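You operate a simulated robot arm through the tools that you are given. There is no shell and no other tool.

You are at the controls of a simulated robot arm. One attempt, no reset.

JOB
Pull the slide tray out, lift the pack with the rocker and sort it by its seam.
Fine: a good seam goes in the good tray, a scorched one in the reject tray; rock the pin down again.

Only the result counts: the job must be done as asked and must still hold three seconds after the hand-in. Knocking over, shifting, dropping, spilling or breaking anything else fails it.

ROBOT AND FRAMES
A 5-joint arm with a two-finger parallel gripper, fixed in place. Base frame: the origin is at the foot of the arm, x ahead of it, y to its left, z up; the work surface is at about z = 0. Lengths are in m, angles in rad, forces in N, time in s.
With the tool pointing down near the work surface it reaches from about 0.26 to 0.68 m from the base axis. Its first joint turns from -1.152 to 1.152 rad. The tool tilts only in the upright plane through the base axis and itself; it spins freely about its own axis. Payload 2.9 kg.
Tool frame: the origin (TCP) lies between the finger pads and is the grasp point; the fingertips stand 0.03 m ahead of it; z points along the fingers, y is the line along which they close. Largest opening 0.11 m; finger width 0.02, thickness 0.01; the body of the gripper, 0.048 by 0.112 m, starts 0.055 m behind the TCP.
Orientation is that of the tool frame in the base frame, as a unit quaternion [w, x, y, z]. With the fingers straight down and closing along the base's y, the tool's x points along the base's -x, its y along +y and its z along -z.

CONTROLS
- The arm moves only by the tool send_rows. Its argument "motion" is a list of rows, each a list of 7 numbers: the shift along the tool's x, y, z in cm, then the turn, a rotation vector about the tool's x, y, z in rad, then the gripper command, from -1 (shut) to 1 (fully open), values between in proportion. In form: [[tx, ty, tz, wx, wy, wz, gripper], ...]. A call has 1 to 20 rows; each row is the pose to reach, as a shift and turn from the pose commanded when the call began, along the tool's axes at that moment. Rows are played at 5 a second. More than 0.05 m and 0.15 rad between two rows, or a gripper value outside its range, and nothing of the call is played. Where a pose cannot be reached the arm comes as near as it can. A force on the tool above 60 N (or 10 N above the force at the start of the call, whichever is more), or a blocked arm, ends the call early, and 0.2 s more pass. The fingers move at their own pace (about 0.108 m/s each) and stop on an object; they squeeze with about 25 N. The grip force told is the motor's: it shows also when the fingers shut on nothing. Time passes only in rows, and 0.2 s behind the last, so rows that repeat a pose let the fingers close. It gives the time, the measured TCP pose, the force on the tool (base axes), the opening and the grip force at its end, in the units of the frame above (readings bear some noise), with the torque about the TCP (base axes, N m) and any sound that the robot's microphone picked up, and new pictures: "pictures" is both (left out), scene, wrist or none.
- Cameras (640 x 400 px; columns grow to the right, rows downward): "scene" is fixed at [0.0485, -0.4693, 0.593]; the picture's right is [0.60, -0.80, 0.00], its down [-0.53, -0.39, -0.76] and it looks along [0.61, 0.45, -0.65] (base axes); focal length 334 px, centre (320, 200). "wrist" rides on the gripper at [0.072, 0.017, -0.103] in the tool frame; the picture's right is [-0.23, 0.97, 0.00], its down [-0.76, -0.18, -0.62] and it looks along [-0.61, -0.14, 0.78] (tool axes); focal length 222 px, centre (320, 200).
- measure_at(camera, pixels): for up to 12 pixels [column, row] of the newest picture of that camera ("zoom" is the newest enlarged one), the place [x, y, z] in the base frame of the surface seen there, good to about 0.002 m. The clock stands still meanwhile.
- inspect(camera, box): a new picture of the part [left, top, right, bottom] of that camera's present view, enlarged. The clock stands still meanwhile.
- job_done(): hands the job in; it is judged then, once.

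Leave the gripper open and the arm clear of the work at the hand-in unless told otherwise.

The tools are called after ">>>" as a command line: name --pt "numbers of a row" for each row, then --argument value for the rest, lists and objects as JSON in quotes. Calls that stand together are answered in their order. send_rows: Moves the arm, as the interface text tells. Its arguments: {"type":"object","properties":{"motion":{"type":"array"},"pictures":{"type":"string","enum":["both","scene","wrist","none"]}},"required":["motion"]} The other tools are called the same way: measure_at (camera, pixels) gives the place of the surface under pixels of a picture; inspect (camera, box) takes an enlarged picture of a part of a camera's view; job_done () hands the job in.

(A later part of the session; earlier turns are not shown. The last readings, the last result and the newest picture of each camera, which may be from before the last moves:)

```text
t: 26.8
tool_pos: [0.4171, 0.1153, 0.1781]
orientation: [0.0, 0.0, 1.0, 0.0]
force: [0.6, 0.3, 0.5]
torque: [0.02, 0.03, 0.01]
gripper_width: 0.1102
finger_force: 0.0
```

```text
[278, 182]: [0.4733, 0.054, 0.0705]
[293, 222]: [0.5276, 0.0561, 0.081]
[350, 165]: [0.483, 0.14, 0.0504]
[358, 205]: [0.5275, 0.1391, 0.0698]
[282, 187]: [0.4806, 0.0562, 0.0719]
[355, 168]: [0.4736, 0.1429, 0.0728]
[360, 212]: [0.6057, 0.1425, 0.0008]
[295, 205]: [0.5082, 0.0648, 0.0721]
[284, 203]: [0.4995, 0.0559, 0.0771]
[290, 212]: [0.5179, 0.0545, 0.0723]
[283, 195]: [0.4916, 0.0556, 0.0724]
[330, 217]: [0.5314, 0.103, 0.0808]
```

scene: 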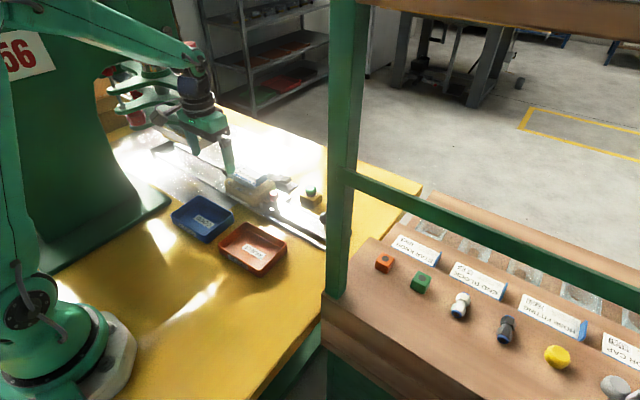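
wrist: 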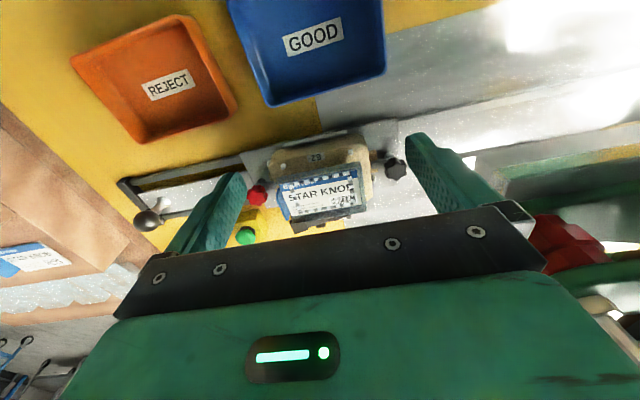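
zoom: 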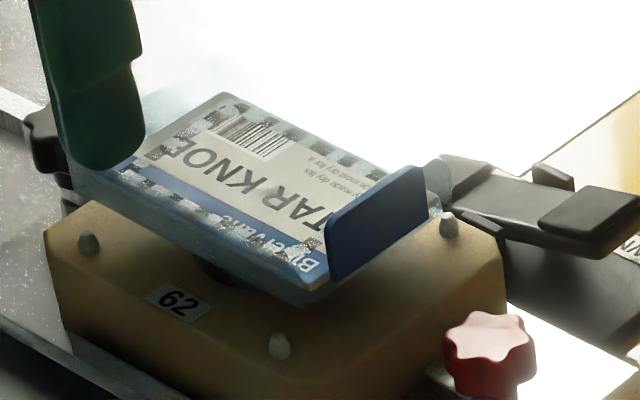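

The blue tab stands up from the pack's -y end: y 0.050–0.056, x 0.481–0.520, top z≈0.087, with the label at z≈0.071. The tray is too narrow to grip the body sides when placing, so the tab is the handle. I'll hover above it with a small opening and look from there.

>>> send_rows --pt "-1.5 -1.2 0 0 0 0 0" --pt "-3 -2.4 0 0 0 0 -0.4" --pt "-4.5 -3.6 0 0 0 0 -0.4" --pt "-6 -4.8 0.4 0 0 0 -0.4" --pt "-7.5 -6 1 0 0 0 -0.4" --pt "-8.3 -6.2 1.8 0 0 0 -0.4" --pt "-8.3 -6.2 2.8 0 0 0 -0.4" --pt "-8.3 -6.2 2.8 0 0 0 -0.4"

>>> inspect --camera "wrist" --box '[260, 60, 460, 185]'

>>> inspect --camera "scene" --box '[220, 150, 300, 200]'

```text
t: 28.6
tool_pos: [0.5015, 0.0535, 0.1501]
orientation: [0.0, -0.001, 1.0, 0.0]
force: [-0.6, 0.0, 0.8]
torque: [-0.01, 0.02, 0.0]
gripper_width: 0.0328
finger_force: 0.0
```

scene: 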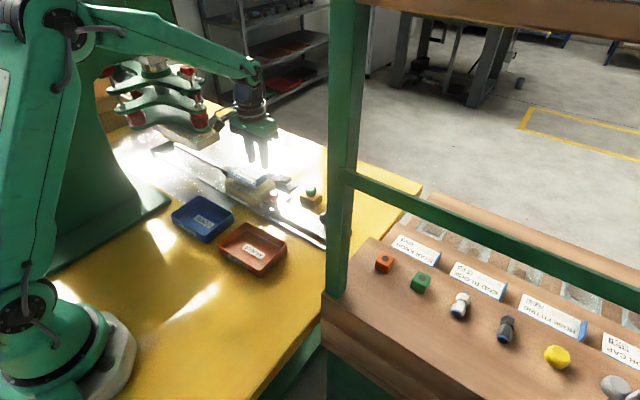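
wrist: 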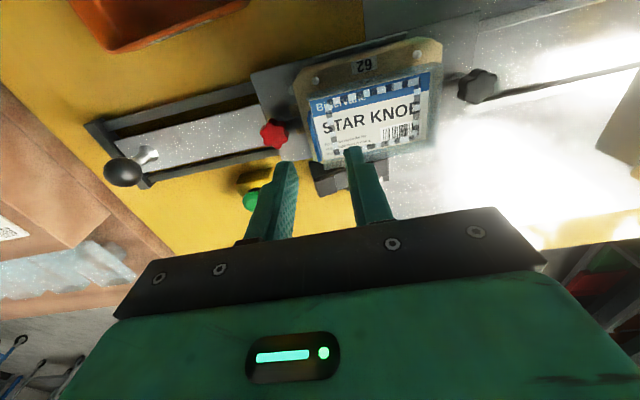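

```text
3.20 times, centred on (360, 122) of wrist
```

zoom: 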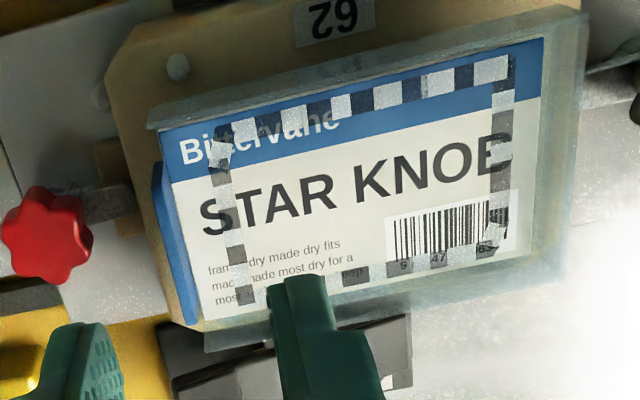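

```text
8.00 times, centred on (260, 175) of scene
```

zoom: 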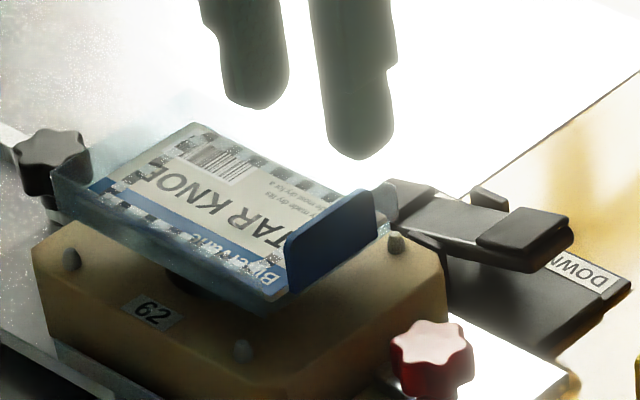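

The seam is a rectangle of alternating squares on the label. I'll zoom into its four sides to look for any burn.

>>> inspect --camera "wrist" --box '[305, 75, 375, 119]'

>>> inspect --camera "wrist" --box '[370, 65, 440, 109]'

>>> inspect --camera "wrist" --box '[305, 115, 375, 159]'

>>> inspect --camera "wrist" --box '[365, 105, 435, 149]'

```text
9.09 times, centred on (340, 97) of wrist
```

zoom: 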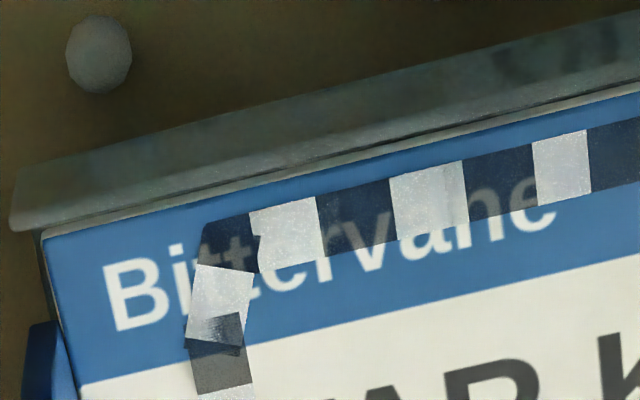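

```text
9.09 times, centred on (405, 87) of wrist
```

zoom: 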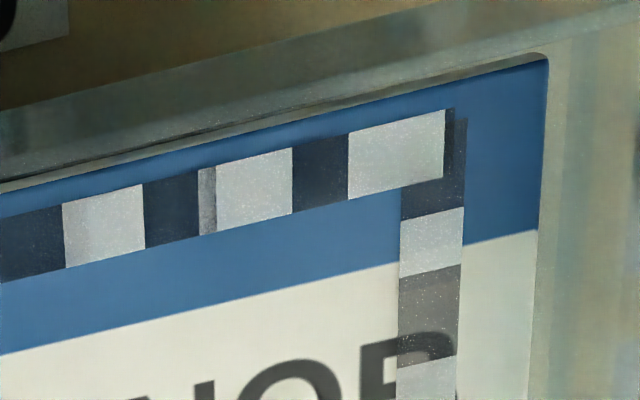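

```text
9.09 times, centred on (340, 137) of wrist
```

zoom: 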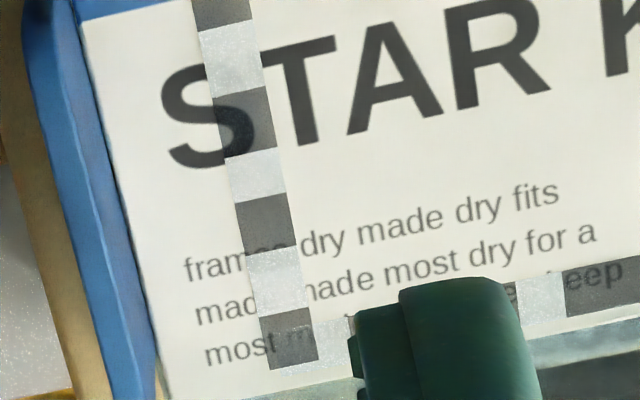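

```text
9.09 times, centred on (400, 127) of wrist
```

zoom: 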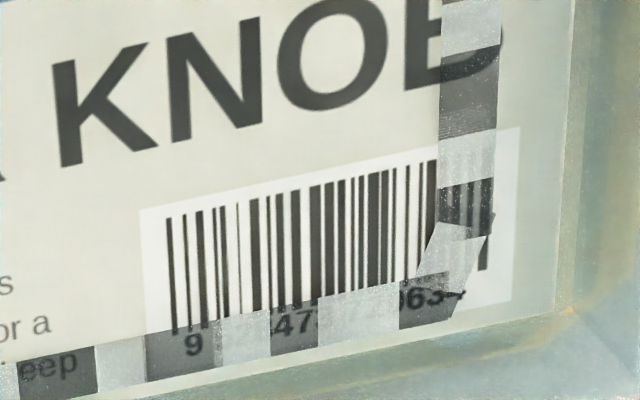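

The seam squares alternate silver-frosted and dark grey. Before judging, I'll look around for a reference: the bin labels and sample packs at the right, and any notice.

>>> inspect --camera "scene" --box '[360, 190, 640, 365]'

>>> inspect --camera "scene" --box '[370, 220, 510, 310]'

>>> inspect --camera "scene" --box '[0, 0, 230, 140]'

>>> inspect --camera "wrist" --box '[0, 190, 180, 300]'

>>> inspect --camera "scene" --box '[160, 185, 300, 275]'

```text
2.29 times, centred on (500, 278) of scene
```

zoom: 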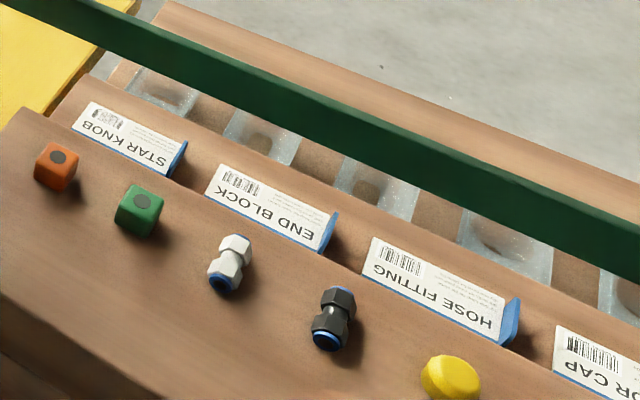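

```text
4.44 times, centred on (440, 265) of scene
```

zoom: 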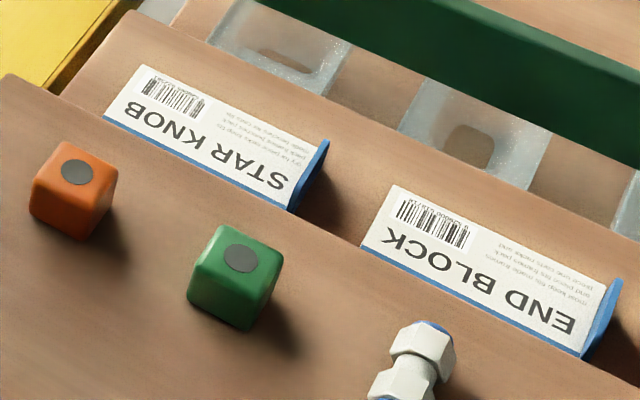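

```text
2.78 times, centred on (115, 70) of scene
```

zoom: 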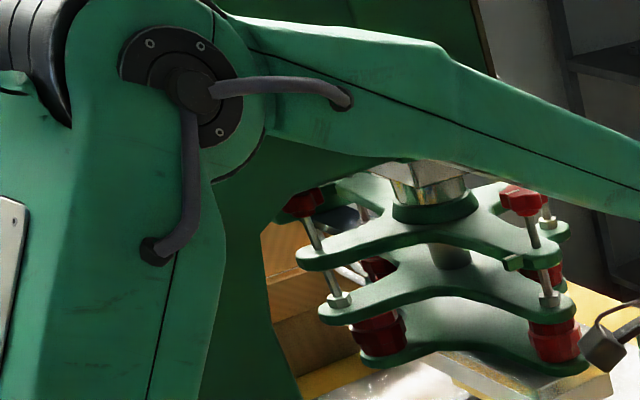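

```text
3.56 times, centred on (90, 245) of wrist
```

zoom: 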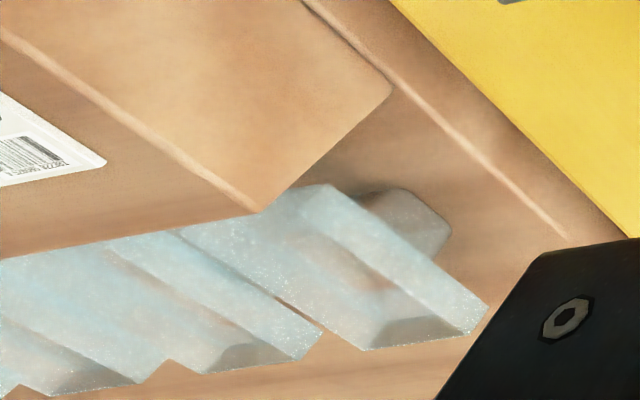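

```text
4.44 times, centred on (230, 230) of scene
```

zoom: 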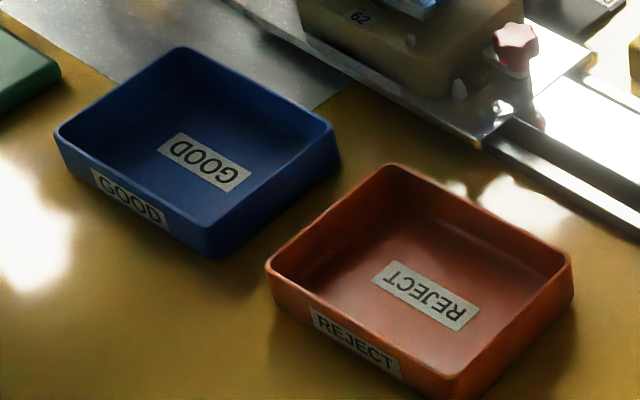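

The sample cards show no reference. Every seam square I can see is regular neutral silver and grey, with no brown. To see the whole seam, including the part behind the finger, I'll take the pack by the tab and lift it. I'm lowering the tips to about z=0.075 around the tab.

>>> send_rows --pt "0 0 1.5 0 0 0 -0.4" --pt "0 0 3 0 0 0 -0.4" --pt "0 0 4 0 0 0 -0.4" --pt "0 0 4.5 0 0 0 -0.4" --pt "0 0 4.5 0 0 0 -0.4"

>>> inspect --camera "scene" --box '[220, 150, 300, 200]'

>>> inspect --camera "wrist" --box '[260, 80, 460, 205]'

```text
t: 29.8
tool_pos: [0.5016, 0.0554, 0.1061]
orientation: [0.0, 0.0, 1.0, 0.0]
force: [0.1, 0.4, -0.1]
torque: [0.02, 0.01, 0.04]
gripper_width: 0.033
finger_force: 0.0
```

scene: 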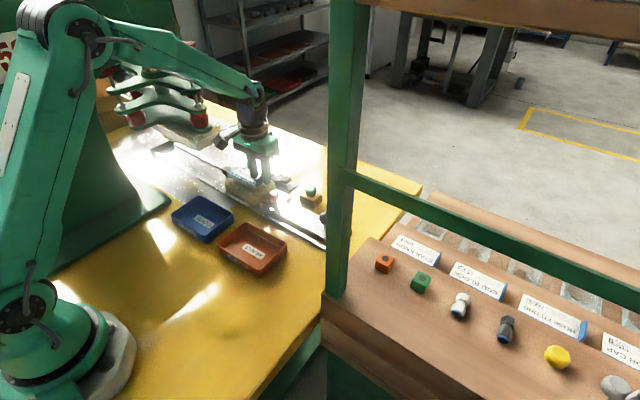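
wrist: 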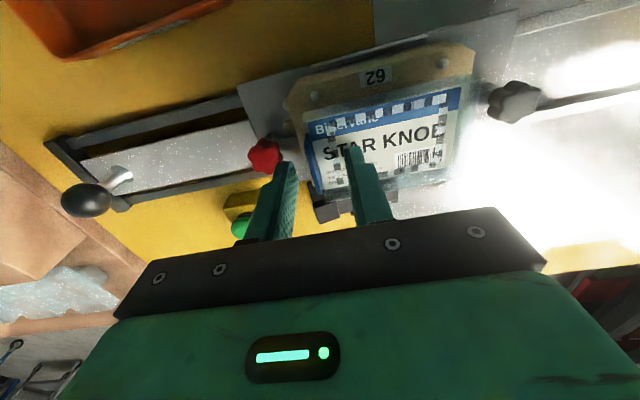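

```text
8.00 times, centred on (260, 175) of scene
```

zoom: 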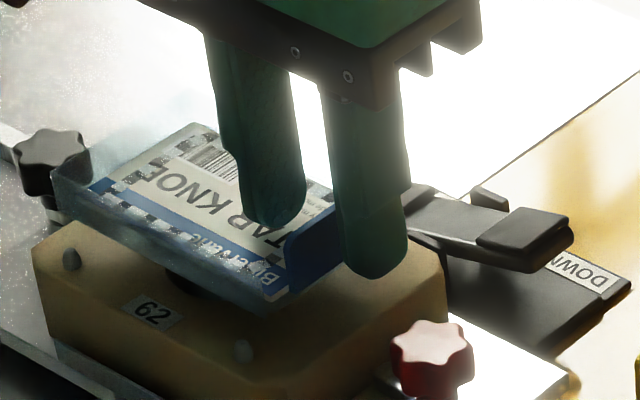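

```text
3.20 times, centred on (360, 142) of wrist
```

zoom: 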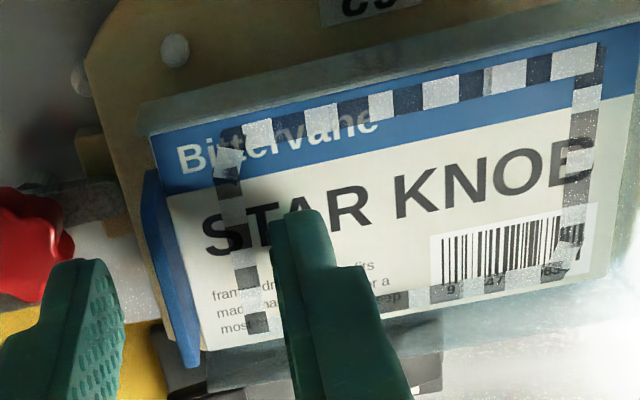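

The tips straddle the tab, with the centre about 2 mm too far +y. I'll shift -2 mm and close.

>>> send_rows --pt "0 -0.2 0 0 0 0 -0.4" --pt "0 -0.2 0 0 0 0 -0.6" --pt "0 -0.2 0 0 0 0 -0.75" --pt "0 -0.2 0 0 0 0 -0.85" --pt "0 -0.2 0 0 0 0 -1" --pt "0 -0.2 0 0 0 0 -1" --pt "0 -0.2 0 0 0 0 -1"

>>> inspect --camera "scene" --box '[220, 150, 300, 200]'

>>> inspect --camera "wrist" --box '[260, 80, 460, 205]'

```text
t: 31.4
tool_pos: [0.5021, 0.0523, 0.106]
orientation: [0.0, 0.0, 1.0, 0.0]
force: [-0.4, -0.6, -0.4]
torque: [-0.01, 0.04, -0.01]
gripper_width: 0.0012
finger_force: 24.8
```

scene: 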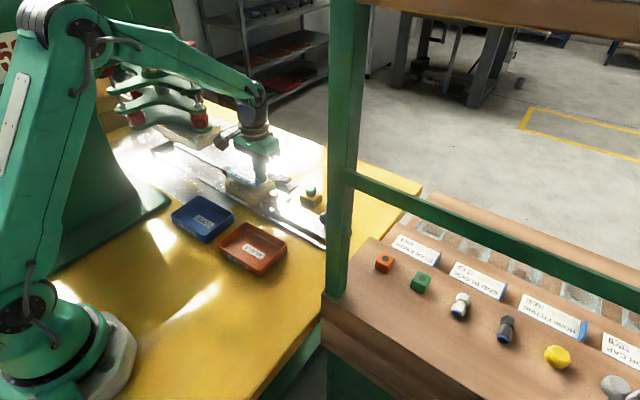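
wrist: 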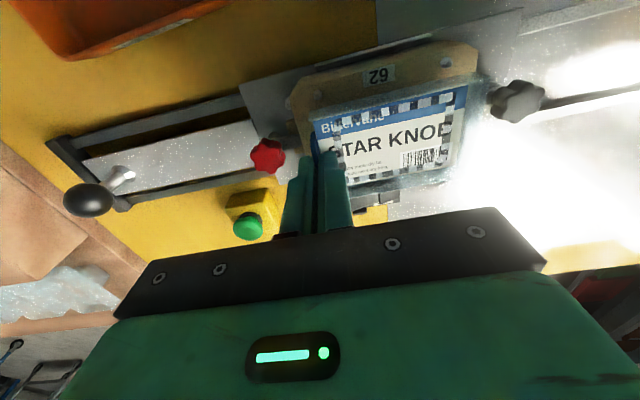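

```text
8.00 times, centred on (260, 175) of scene
```

zoom: 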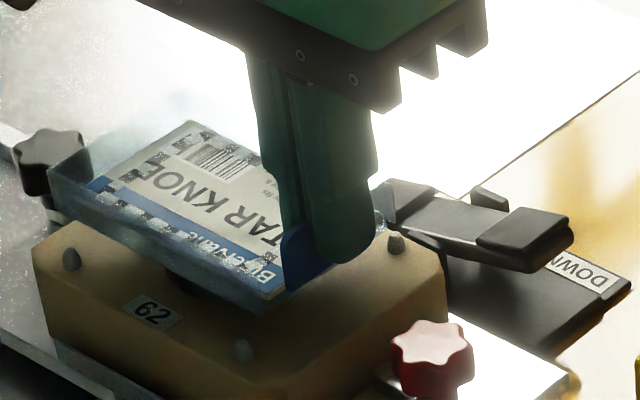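

```text
3.20 times, centred on (360, 142) of wrist
```

zoom: 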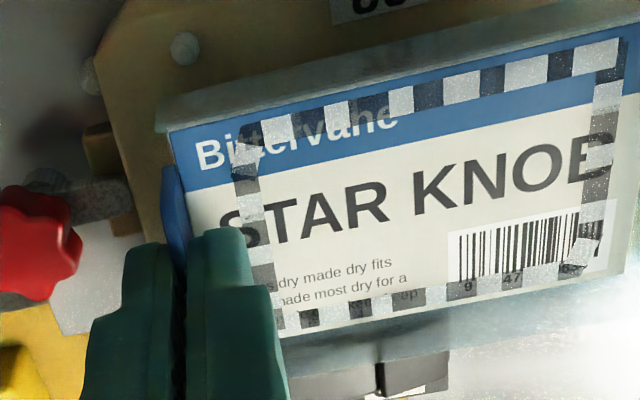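

The opening stopped at 1.2 mm, which fits a thin card tab. I'll lift slowly 2 cm and check that it comes along level.

>>> send_rows --pt "0 0 -0.3 0 0 0 -1" --pt "0 0 -0.7 0 0 0 -1" --pt "0 0 -1.2 0 0 0 -1" --pt "0 0 -1.7 0 0 0 -1" --pt "0 0 -2.2 0 0 0 -1" --pt "0 0 -2.5 0 0 0 -1" --pt "0 0 -2.5 0 0 0 -1"

>>> inspect --camera "scene" --box '[220, 145, 300, 195]'

>>> inspect --camera "wrist" --box '[260, 80, 460, 205]'

```text
t: 33.0
tool_pos: [0.4998, 0.0528, 0.1307]
orientation: [-0.001, 0.0, 1.0, 0.001]
force: [0.6, 0.2, -0.6]
torque: [-0.03, 0.02, -0.01]
gripper_width: 0.0012
finger_force: 25.6
```

scene: 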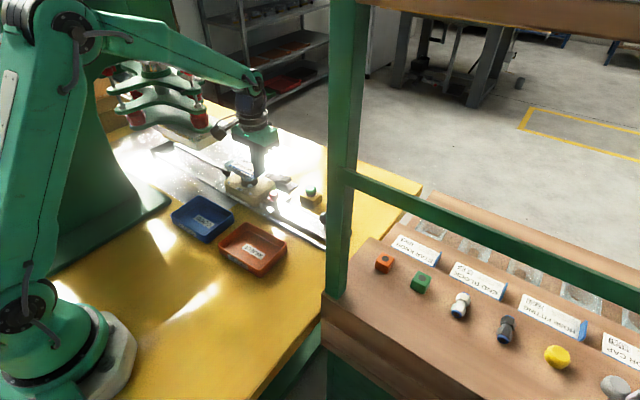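
wrist: 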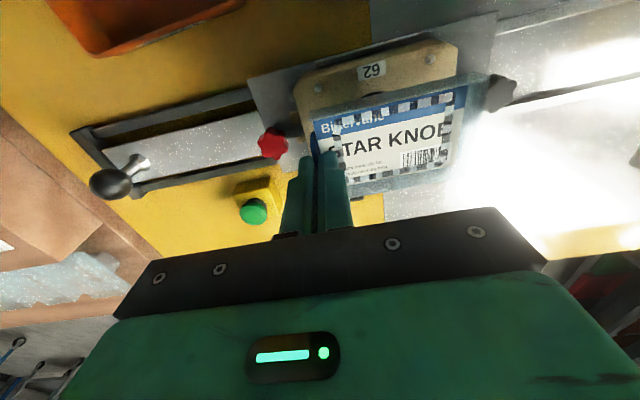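

```text
8.00 times, centred on (260, 170) of scene
```

zoom: 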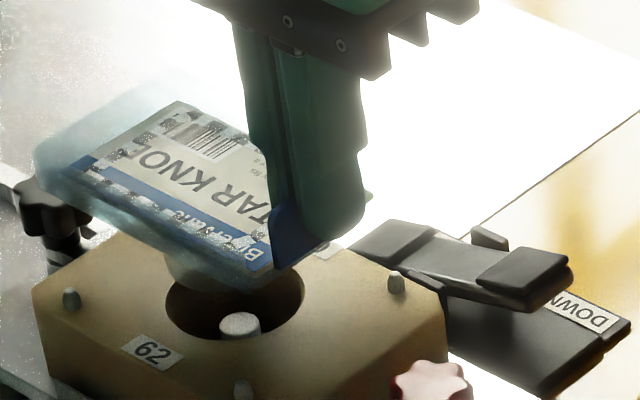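

```text
3.20 times, centred on (360, 142) of wrist
```

zoom: 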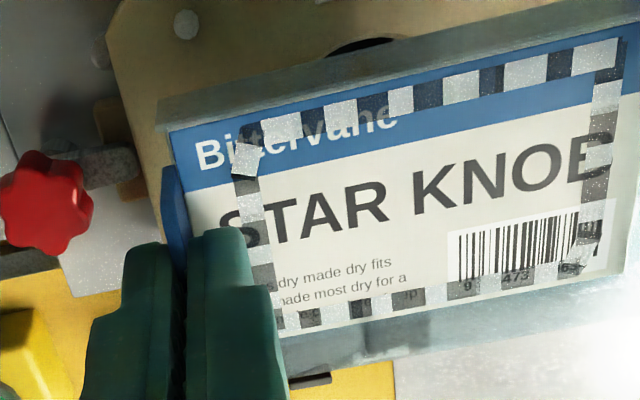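

The pack hangs level from the tab, and a bulge shows below its flange. I'll lift it higher, clear of the nest, and re-examine the whole seam.

>>> send_rows --pt "0 0 -1 0 0 0 -1" --pt "0 0 -2.5 0 0 0 -1" --pt "0 0 -4 0 0 0 -1" --pt "0 0 -5.5 0 0 0 -1" --pt "0 0 -7 0 0 0 -1" --pt "0 0 -8 0 0 0 -1" --pt "0 0 -8 0 0 0 -1"

>>> inspect --camera "scene" --box '[205, 115, 285, 165]'

>>> inspect --camera "wrist" --box '[300, 80, 480, 192]'

>>> inspect --camera "scene" --box '[220, 155, 300, 205]'

```text
t: 34.6
tool_pos: [0.5015, 0.0524, 0.2102]
orientation: [0.0, 0.0, 1.0, 0.0]
force: [-0.7, 0.2, -0.6]
torque: [-0.04, 0.01, 0.03]
gripper_width: 0.0011
finger_force: 25.4
```

scene: 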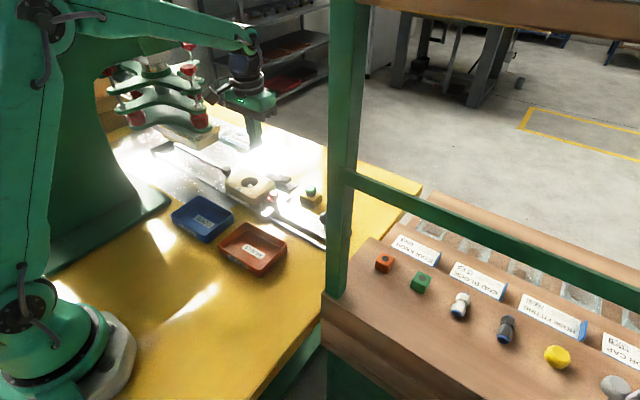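
wrist: 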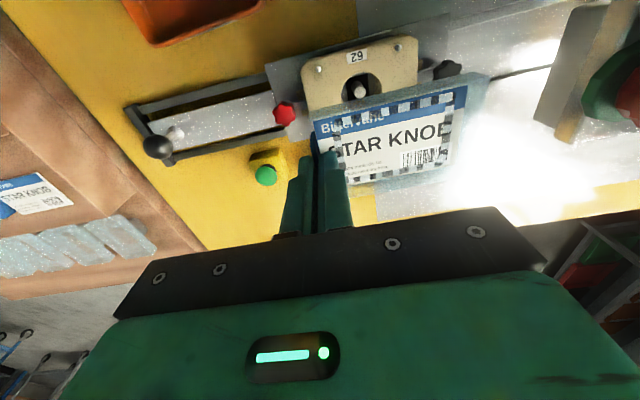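

```text
8.00 times, centred on (245, 140) of scene
```

zoom: 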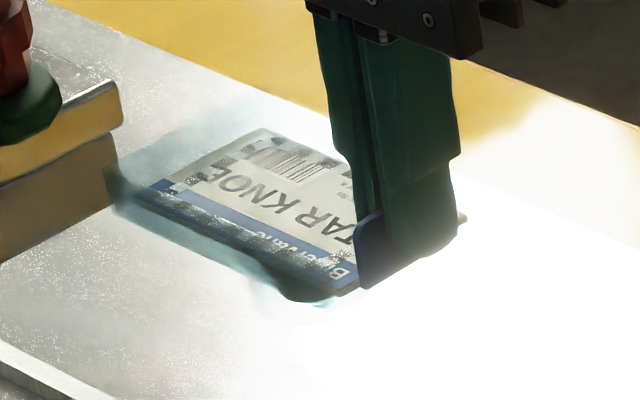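

```text
3.56 times, centred on (390, 136) of wrist
```

zoom: 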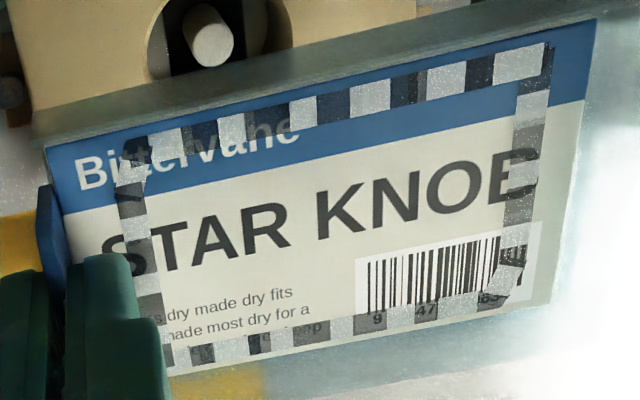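

```text
8.00 times, centred on (260, 180) of scene
```

zoom: 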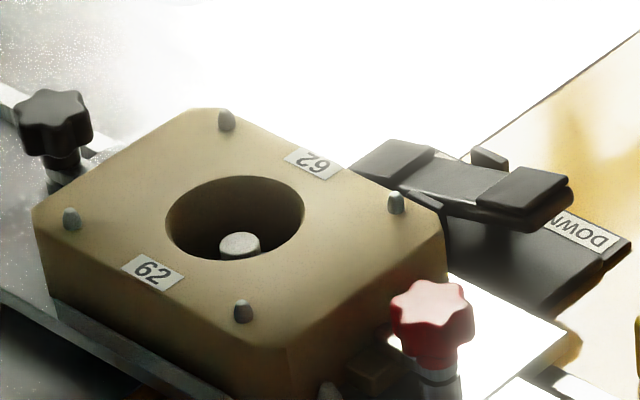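

All four sides are now visible. I'll take extreme close-ups of the seam squares to check for browning or blistering.

>>> inspect --camera "wrist" --box '[330, 95, 390, 132]'

>>> inspect --camera "wrist" --box '[400, 88, 460, 125]'

>>> inspect --camera "wrist" --box '[405, 125, 465, 172]'

>>> inspect --camera "wrist" --box '[325, 150, 405, 192]'

```text
10.67 times, centred on (360, 114) of wrist
```

zoom: 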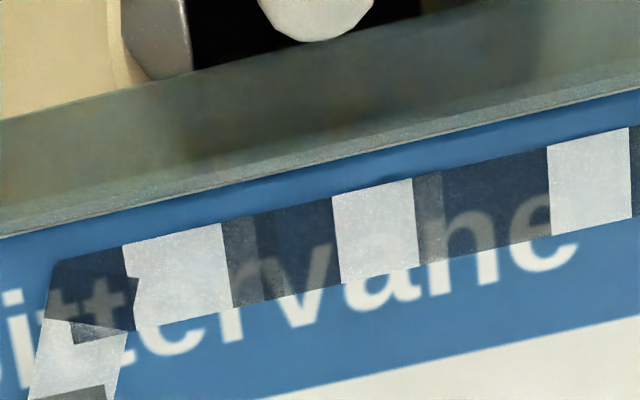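

```text
10.67 times, centred on (430, 106) of wrist
```

zoom: 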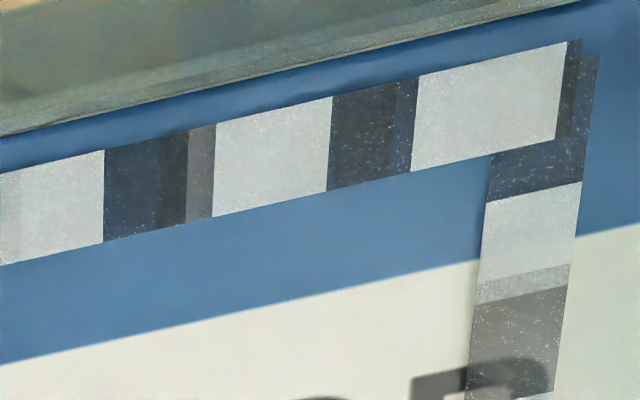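

```text
8.51 times, centred on (435, 148) of wrist
```

zoom: 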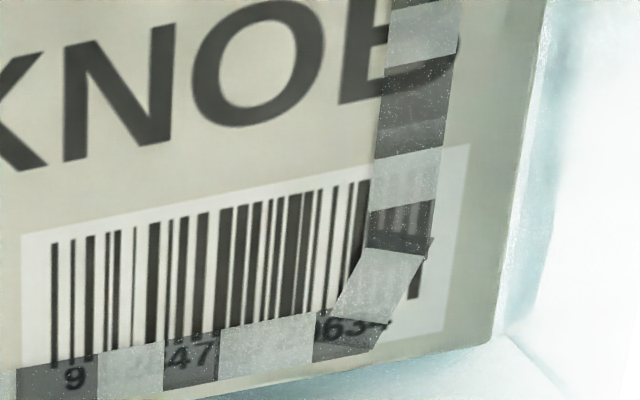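

```text
8.00 times, centred on (365, 171) of wrist
```

zoom: 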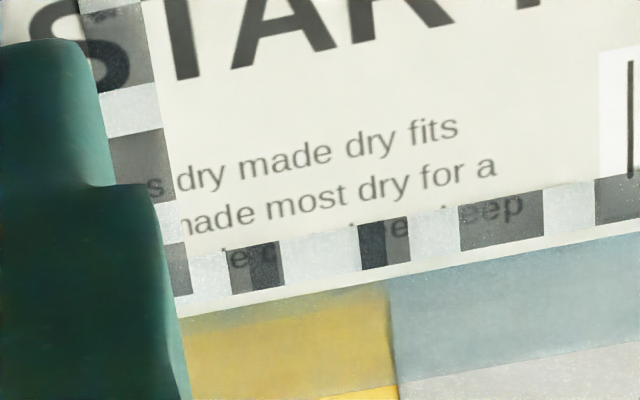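

The squares are neutral silver and translucent grey all the way round, with no brown in this light. I'll carry the pack slowly towards the blue tray, at height and out of the glare, and look again before deciding.

>>> send_rows --pt "1 0.1 0 0 0 0 -1" --pt "2.5 0.3 0 0 0 0 -1" --pt "4 0.5 0 0 0 0 -1" --pt "5.5 0.7 0 0 0 0 -1" --pt "7 0.9 0 0 0 0 -1" --pt "8.5 1.1 0 0 0 0 -1" --pt "10 1.3 0 0 0 0 -1" --pt "11.5 1.5 0 0 0 0 -1" --pt "13 1.7 0 0 0 0 -1" --pt "14 1.8 0 0 0 0 -1" --pt "14.4 1.8 0 0 0 0 -1"

>>> inspect --camera "wrist" --box '[300, 80, 480, 192]'

>>> inspect --camera "scene" --box '[140, 120, 260, 195]'

```text
t: 37.0
tool_pos: [0.3562, 0.0705, 0.2094]
orientation: [0.0, 0.0, 1.0, 0.0]
force: [-0.3, 0.0, -0.6]
torque: [-0.02, -0.01, 0.02]
gripper_width: 0.0011
finger_force: 25.3
```

scene: 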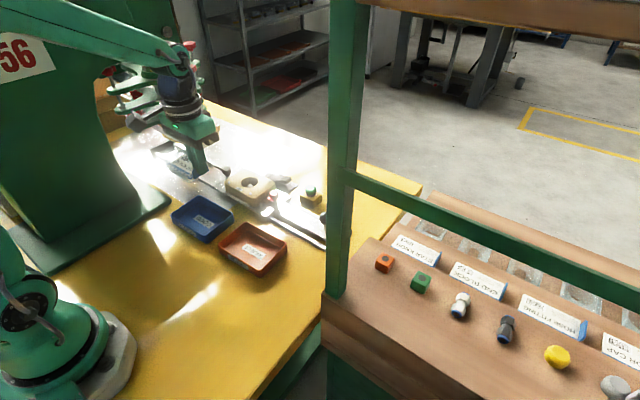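
wrist: 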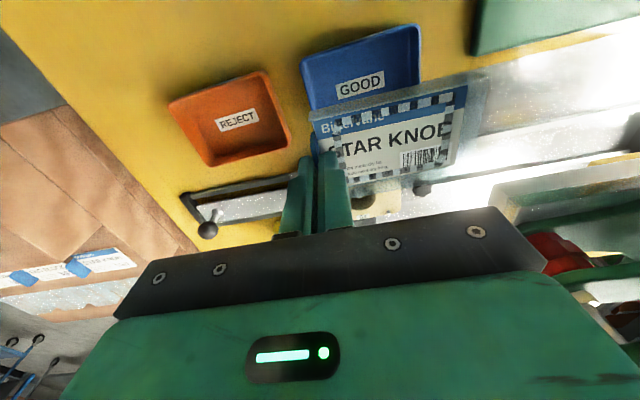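

```text
3.56 times, centred on (390, 136) of wrist
```

zoom: 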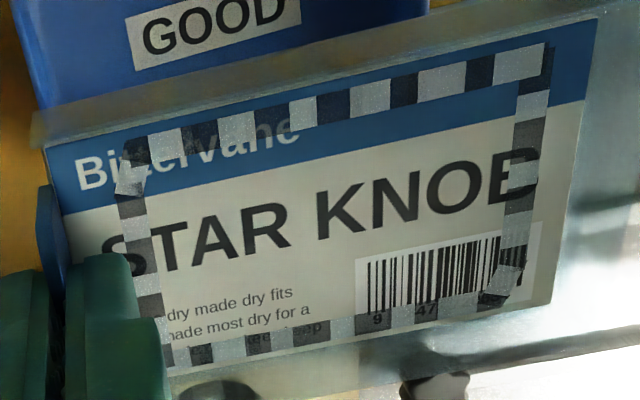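

```text
5.33 times, centred on (200, 158) of scene
```

zoom: 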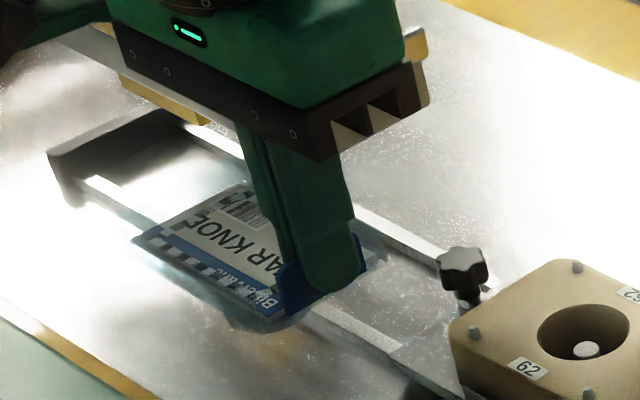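

In this softer light the seam is still an even, regular silver/grey band. One last tight look at the squares over the white card.

>>> inspect --camera "wrist" --box '[430, 95, 462, 167]'

>>> inspect --camera "wrist" --box '[345, 160, 425, 186]'

>>> measure_at --camera "wrist" --pixels '[[300, 60], [312, 105], [419, 25], [421, 80], [308, 66], [412, 33], [360, 45], [318, 100], [360, 84], [386, 140], [330, 180], [470, 80]]'

>>> measure_at --camera "scene" --pixels '[[172, 214], [202, 196], [234, 212], [206, 241], [180, 216], [203, 201], [227, 212], [206, 235], [200, 221], [215, 207], [188, 208], [218, 226]]'

>>> inspect --camera "scene" --box '[160, 185, 250, 245]'

```text
5.56 times, centred on (446, 131) of wrist
```

zoom: 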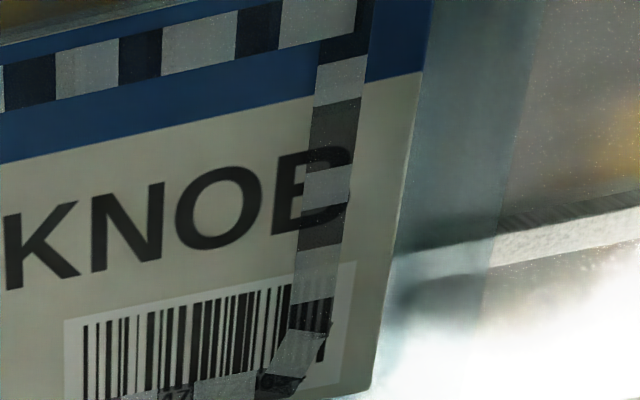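

```text
8.00 times, centred on (385, 173) of wrist
```

zoom: 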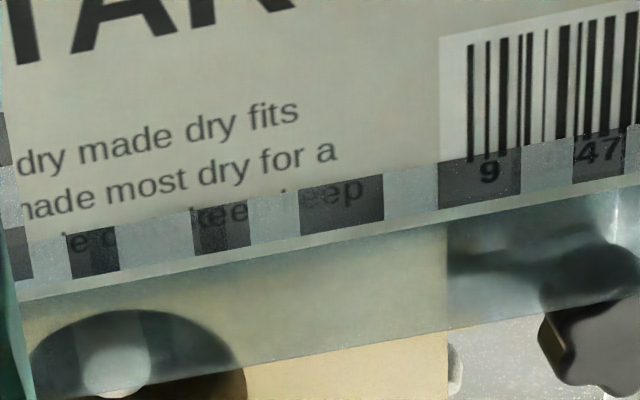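

```text
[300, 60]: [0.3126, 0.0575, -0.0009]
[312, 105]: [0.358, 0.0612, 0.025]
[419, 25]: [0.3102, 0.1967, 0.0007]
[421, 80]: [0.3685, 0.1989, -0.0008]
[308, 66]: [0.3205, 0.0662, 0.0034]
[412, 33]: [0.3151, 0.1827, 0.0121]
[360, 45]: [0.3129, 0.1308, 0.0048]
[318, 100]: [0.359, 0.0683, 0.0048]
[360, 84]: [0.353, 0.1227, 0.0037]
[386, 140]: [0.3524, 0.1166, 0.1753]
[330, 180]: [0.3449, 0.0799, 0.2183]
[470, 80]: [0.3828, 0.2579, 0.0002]
```

```text
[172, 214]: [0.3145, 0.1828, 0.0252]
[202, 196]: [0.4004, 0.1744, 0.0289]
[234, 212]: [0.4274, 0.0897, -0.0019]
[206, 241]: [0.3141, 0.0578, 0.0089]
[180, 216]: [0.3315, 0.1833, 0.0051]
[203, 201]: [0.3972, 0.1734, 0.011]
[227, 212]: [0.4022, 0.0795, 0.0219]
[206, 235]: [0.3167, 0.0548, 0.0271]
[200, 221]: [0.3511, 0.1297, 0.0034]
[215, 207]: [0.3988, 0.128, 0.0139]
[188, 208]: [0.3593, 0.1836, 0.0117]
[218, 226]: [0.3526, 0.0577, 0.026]
```

```text
6.67 times, centred on (205, 215) of scene
```

zoom: 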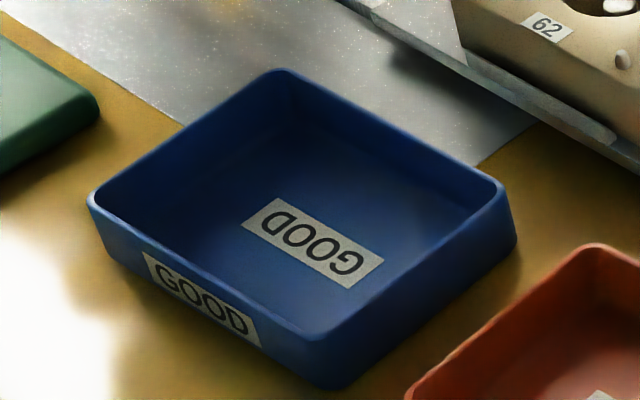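

The seam is even, continuous and neutral-coloured with no scorching, so I judge it good and it goes in the blue tray. I'll measure the pin top, which tells me how deep the pack bottom is, and the pack's present outline.

>>> measure_at --camera "scene" --pixels '[[250, 185], [249, 184], [251, 185], [250, 183]]'

>>> inspect --camera "scene" --box '[150, 130, 230, 190]'

>>> measure_at --camera "zoom" --pixels '[[300, 290], [350, 315], [330, 330], [380, 300], [250, 270], [210, 240], [400, 240], [420, 280], [460, 240], [310, 310], [180, 230], [330, 150]]'

>>> measure_at --camera "wrist" --pixels '[[312, 120], [465, 88], [455, 165], [345, 186], [308, 112], [488, 75], [470, 175], [400, 185], [400, 100], [312, 140], [380, 95], [475, 120]]'

```text
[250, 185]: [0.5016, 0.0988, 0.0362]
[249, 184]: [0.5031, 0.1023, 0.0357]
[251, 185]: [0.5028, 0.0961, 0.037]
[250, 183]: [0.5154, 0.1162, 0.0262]
```

```text
6.67 times, centred on (190, 160) of scene
```

zoom: 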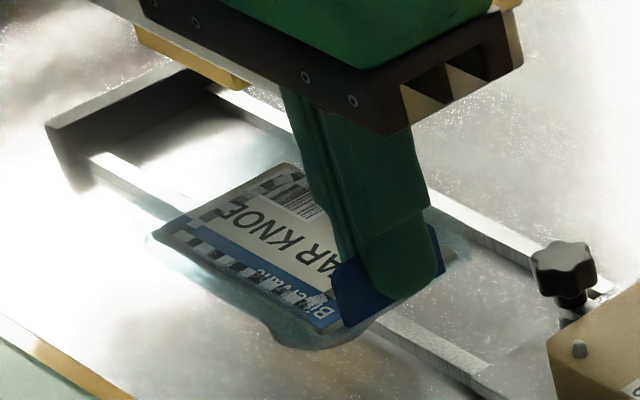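

```text
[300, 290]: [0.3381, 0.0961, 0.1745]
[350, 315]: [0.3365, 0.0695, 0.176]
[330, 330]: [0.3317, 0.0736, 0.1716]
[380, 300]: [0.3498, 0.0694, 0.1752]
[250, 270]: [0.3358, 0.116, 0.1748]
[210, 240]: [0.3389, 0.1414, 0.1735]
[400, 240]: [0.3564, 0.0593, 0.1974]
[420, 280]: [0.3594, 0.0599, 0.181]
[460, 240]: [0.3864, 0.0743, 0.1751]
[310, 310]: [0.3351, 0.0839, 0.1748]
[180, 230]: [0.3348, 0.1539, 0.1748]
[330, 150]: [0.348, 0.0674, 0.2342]
```

```text
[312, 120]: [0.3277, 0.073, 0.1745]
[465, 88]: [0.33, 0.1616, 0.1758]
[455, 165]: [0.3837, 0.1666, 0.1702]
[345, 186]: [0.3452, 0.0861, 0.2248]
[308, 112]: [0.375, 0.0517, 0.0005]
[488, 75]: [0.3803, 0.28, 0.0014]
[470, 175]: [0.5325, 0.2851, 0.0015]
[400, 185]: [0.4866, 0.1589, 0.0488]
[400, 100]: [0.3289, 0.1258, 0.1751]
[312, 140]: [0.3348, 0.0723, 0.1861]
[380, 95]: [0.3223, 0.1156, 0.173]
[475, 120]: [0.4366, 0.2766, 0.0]
```

The pin top is z=0.036, so the pack bottom is 0.070 below the TCP. With the tray floor at 0.0035 the release height is TCP z≈0.0735. The pack centre already sits near the tray centre (0.3575, 0.121), so I'll adjust 1 mm and descend.

>>> send_rows --pt "-0.1 0.1 1.5 0 0 0 -1" --pt "-0.1 0.1 3 0 0 0 -1" --pt "-0.1 0.1 4.5 0 0 0 -1" --pt "-0.1 0.1 6 0 0 0 -1" --pt "-0.1 0.1 7.5 0 0 0 -1" --pt "-0.1 0.1 9 0 0 0 -1" --pt "-0.1 0.1 10.3 0 0 0 -1" --pt "-0.1 0.1 11.4 0 0 0 -1" --pt "-0.1 0.1 12.2 0 0 0 -1" --pt "-0.1 0.1 12.6 0 0 0 -1" --pt "-0.1 0.1 12.6 0 0 0 -1"

>>> inspect --camera "scene" --box '[160, 175, 250, 235]'

```text
t: 39.4
tool_pos: [0.3578, 0.0701, 0.0837]
orientation: [0.0, 0.0, 1.0, 0.0]
force: [0.9, 0.0, -0.5]
torque: [-0.02, -0.01, -0.02]
gripper_width: 0.0009
finger_force: 24.6
```

scene: 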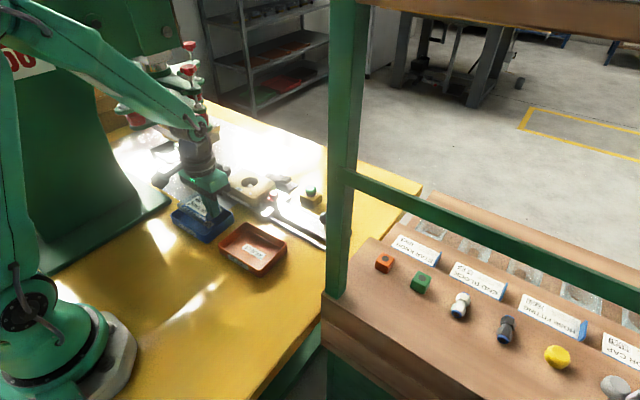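
wrist: 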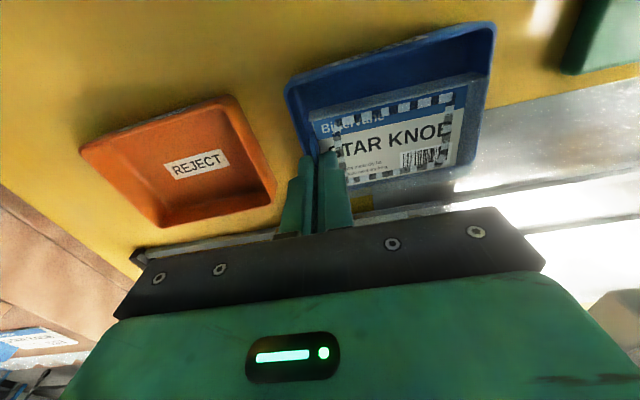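

```text
6.67 times, centred on (205, 205) of scene
```

zoom: 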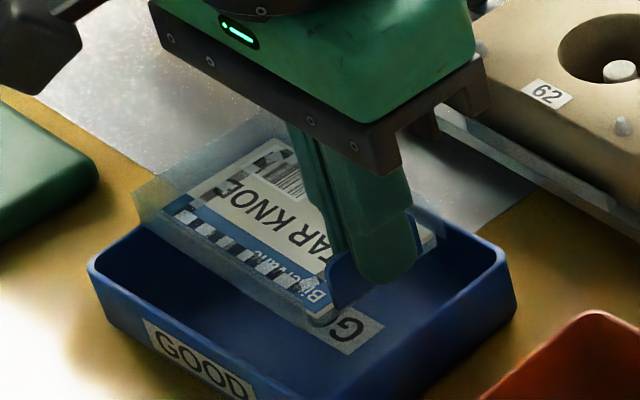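

There is 1 cm to go. I'll lower in small steps and watch for contact.

>>> send_rows --pt "0 0 0.3 0 0 0 -1" --pt "0 0 0.5 0 0 0 -1" --pt "0 0 0.7 0 0 0 -1" --pt "0 0 0.8 0 0 0 -1" --pt "0 0 0.9 0 0 0 -1" --pt "0 0 0.9 0 0 0 -1"

>>> inspect --camera "scene" --box '[160, 175, 250, 235]'

```text
t: 40.8
tool_pos: [0.359, 0.0703, 0.0745]
orientation: [-0.001, 0.0, 1.0, 0.0]
force: [-0.4, 0.0, 0.1]
torque: [-0.02, 0.0, -0.03]
gripper_width: 0.0009
finger_force: 24.9
```

scene: 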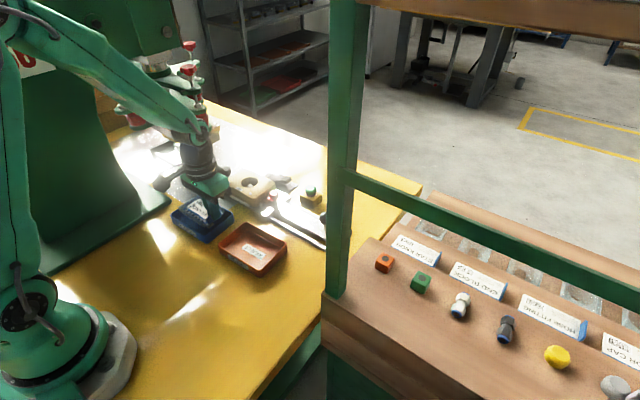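
wrist: 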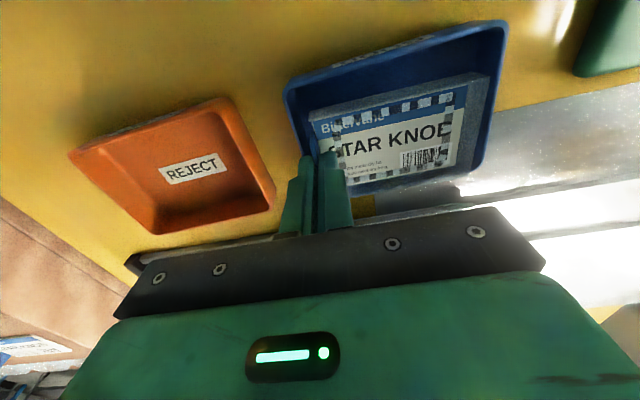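

```text
6.67 times, centred on (205, 205) of scene
```

zoom: 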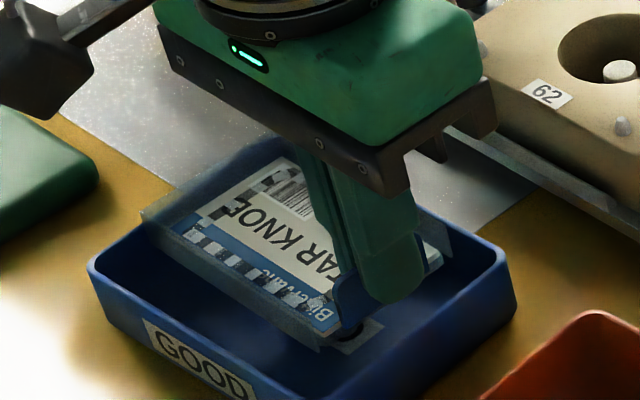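

There's no contact yet and the pack is well inside the outline. I'll continue down 1 mm at a time.

>>> send_rows --pt "0 0 0.1 0 0 0 -1" --pt "0 0 0.2 0 0 0 -1" --pt "0 0 0.3 0 0 0 -1" --pt "0 0 0.3 0 0 0 -1" --pictures "none"

```text
t: 41.8
tool_pos: [0.3585, 0.0711, 0.0731]
orientation: [0.0, 0.0, 1.0, 0.001]
force: [-0.6, -0.7, -1.0]
torque: [-0.01, 0.0, 0.02]
gripper_width: 0.0011
finger_force: 25.0
```

>>> send_rows --pt "0 0 0.1 0 0 0 -1" --pt "0 0 0.2 0 0 0 -1" --pt "0 0 0.2 0 0 0 -1" --pictures "none"

```text
t: 42.6
tool_pos: [0.3592, 0.0707, 0.0709]
orientation: [0.0, 0.0, 1.0, 0.0]
force: [-1.0, -0.8, 3.2]
torque: [0.08, -0.01, 0.0]
gripper_width: 0.0013
finger_force: 25.4
```

Contact is showing: +3.2 N in z and 0.08 N·m. I'll open gently and rise straight up.

>>> send_rows --pt "0 0 0 0 0 0 -0.9" --pt "0 0 0 0 0 0 -0.75" --pt "0 0 0 0 0 0 -0.6" --pt "0 0 0 0 0 0 -0.6" --pt "0 0 -0.5 0 0 0 -0.6" --pt "0 0 -1.5 0 0 0 -0.6" --pt "0 0 -3 0 0 0 -0.6" --pt "0 0 -5 0 0 0 -0.6" --pt "0 0 -8 0 0 0 -0.6" --pt "0 0 -11 0 0 0 -0.6" --pt "0 0 -14 0 0 0 -0.6"

>>> inspect --camera "scene" --box '[160, 175, 250, 235]'

>>> inspect --camera "wrist" --box '[280, 0, 480, 125]'

```text
t: 45.0
tool_pos: [0.3579, 0.07, 0.2094]
orientation: [0.0, 0.001, 1.0, 0.0]
force: [0.2, 0.3, -0.4]
torque: [-0.03, -0.05, 0.02]
gripper_width: 0.022
finger_force: 0.2
```

scene: 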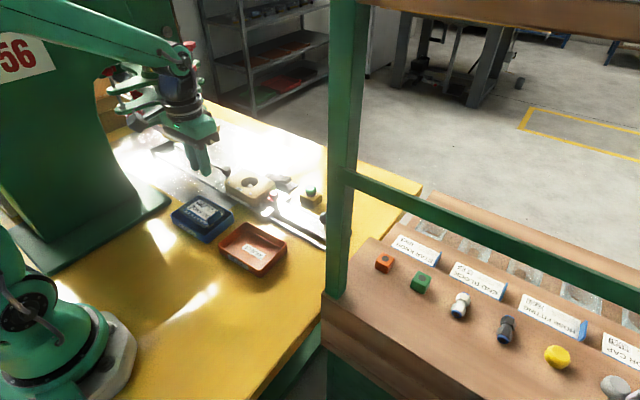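
wrist: 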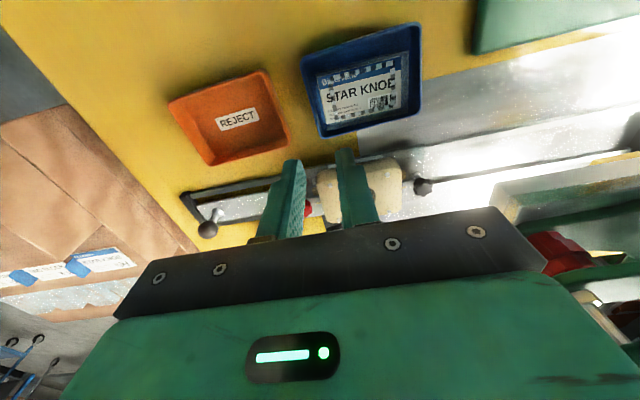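

```text
6.67 times, centred on (205, 205) of scene
```

zoom: 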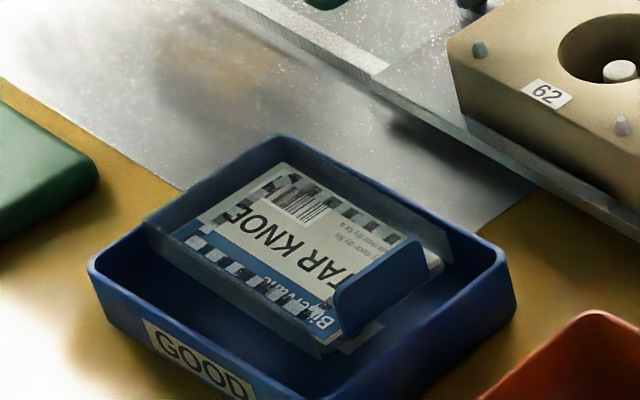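

```text
3.20 times, centred on (380, 62) of wrist
```

zoom: 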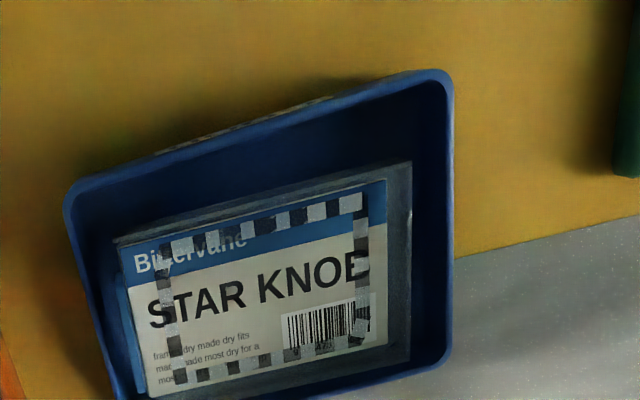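

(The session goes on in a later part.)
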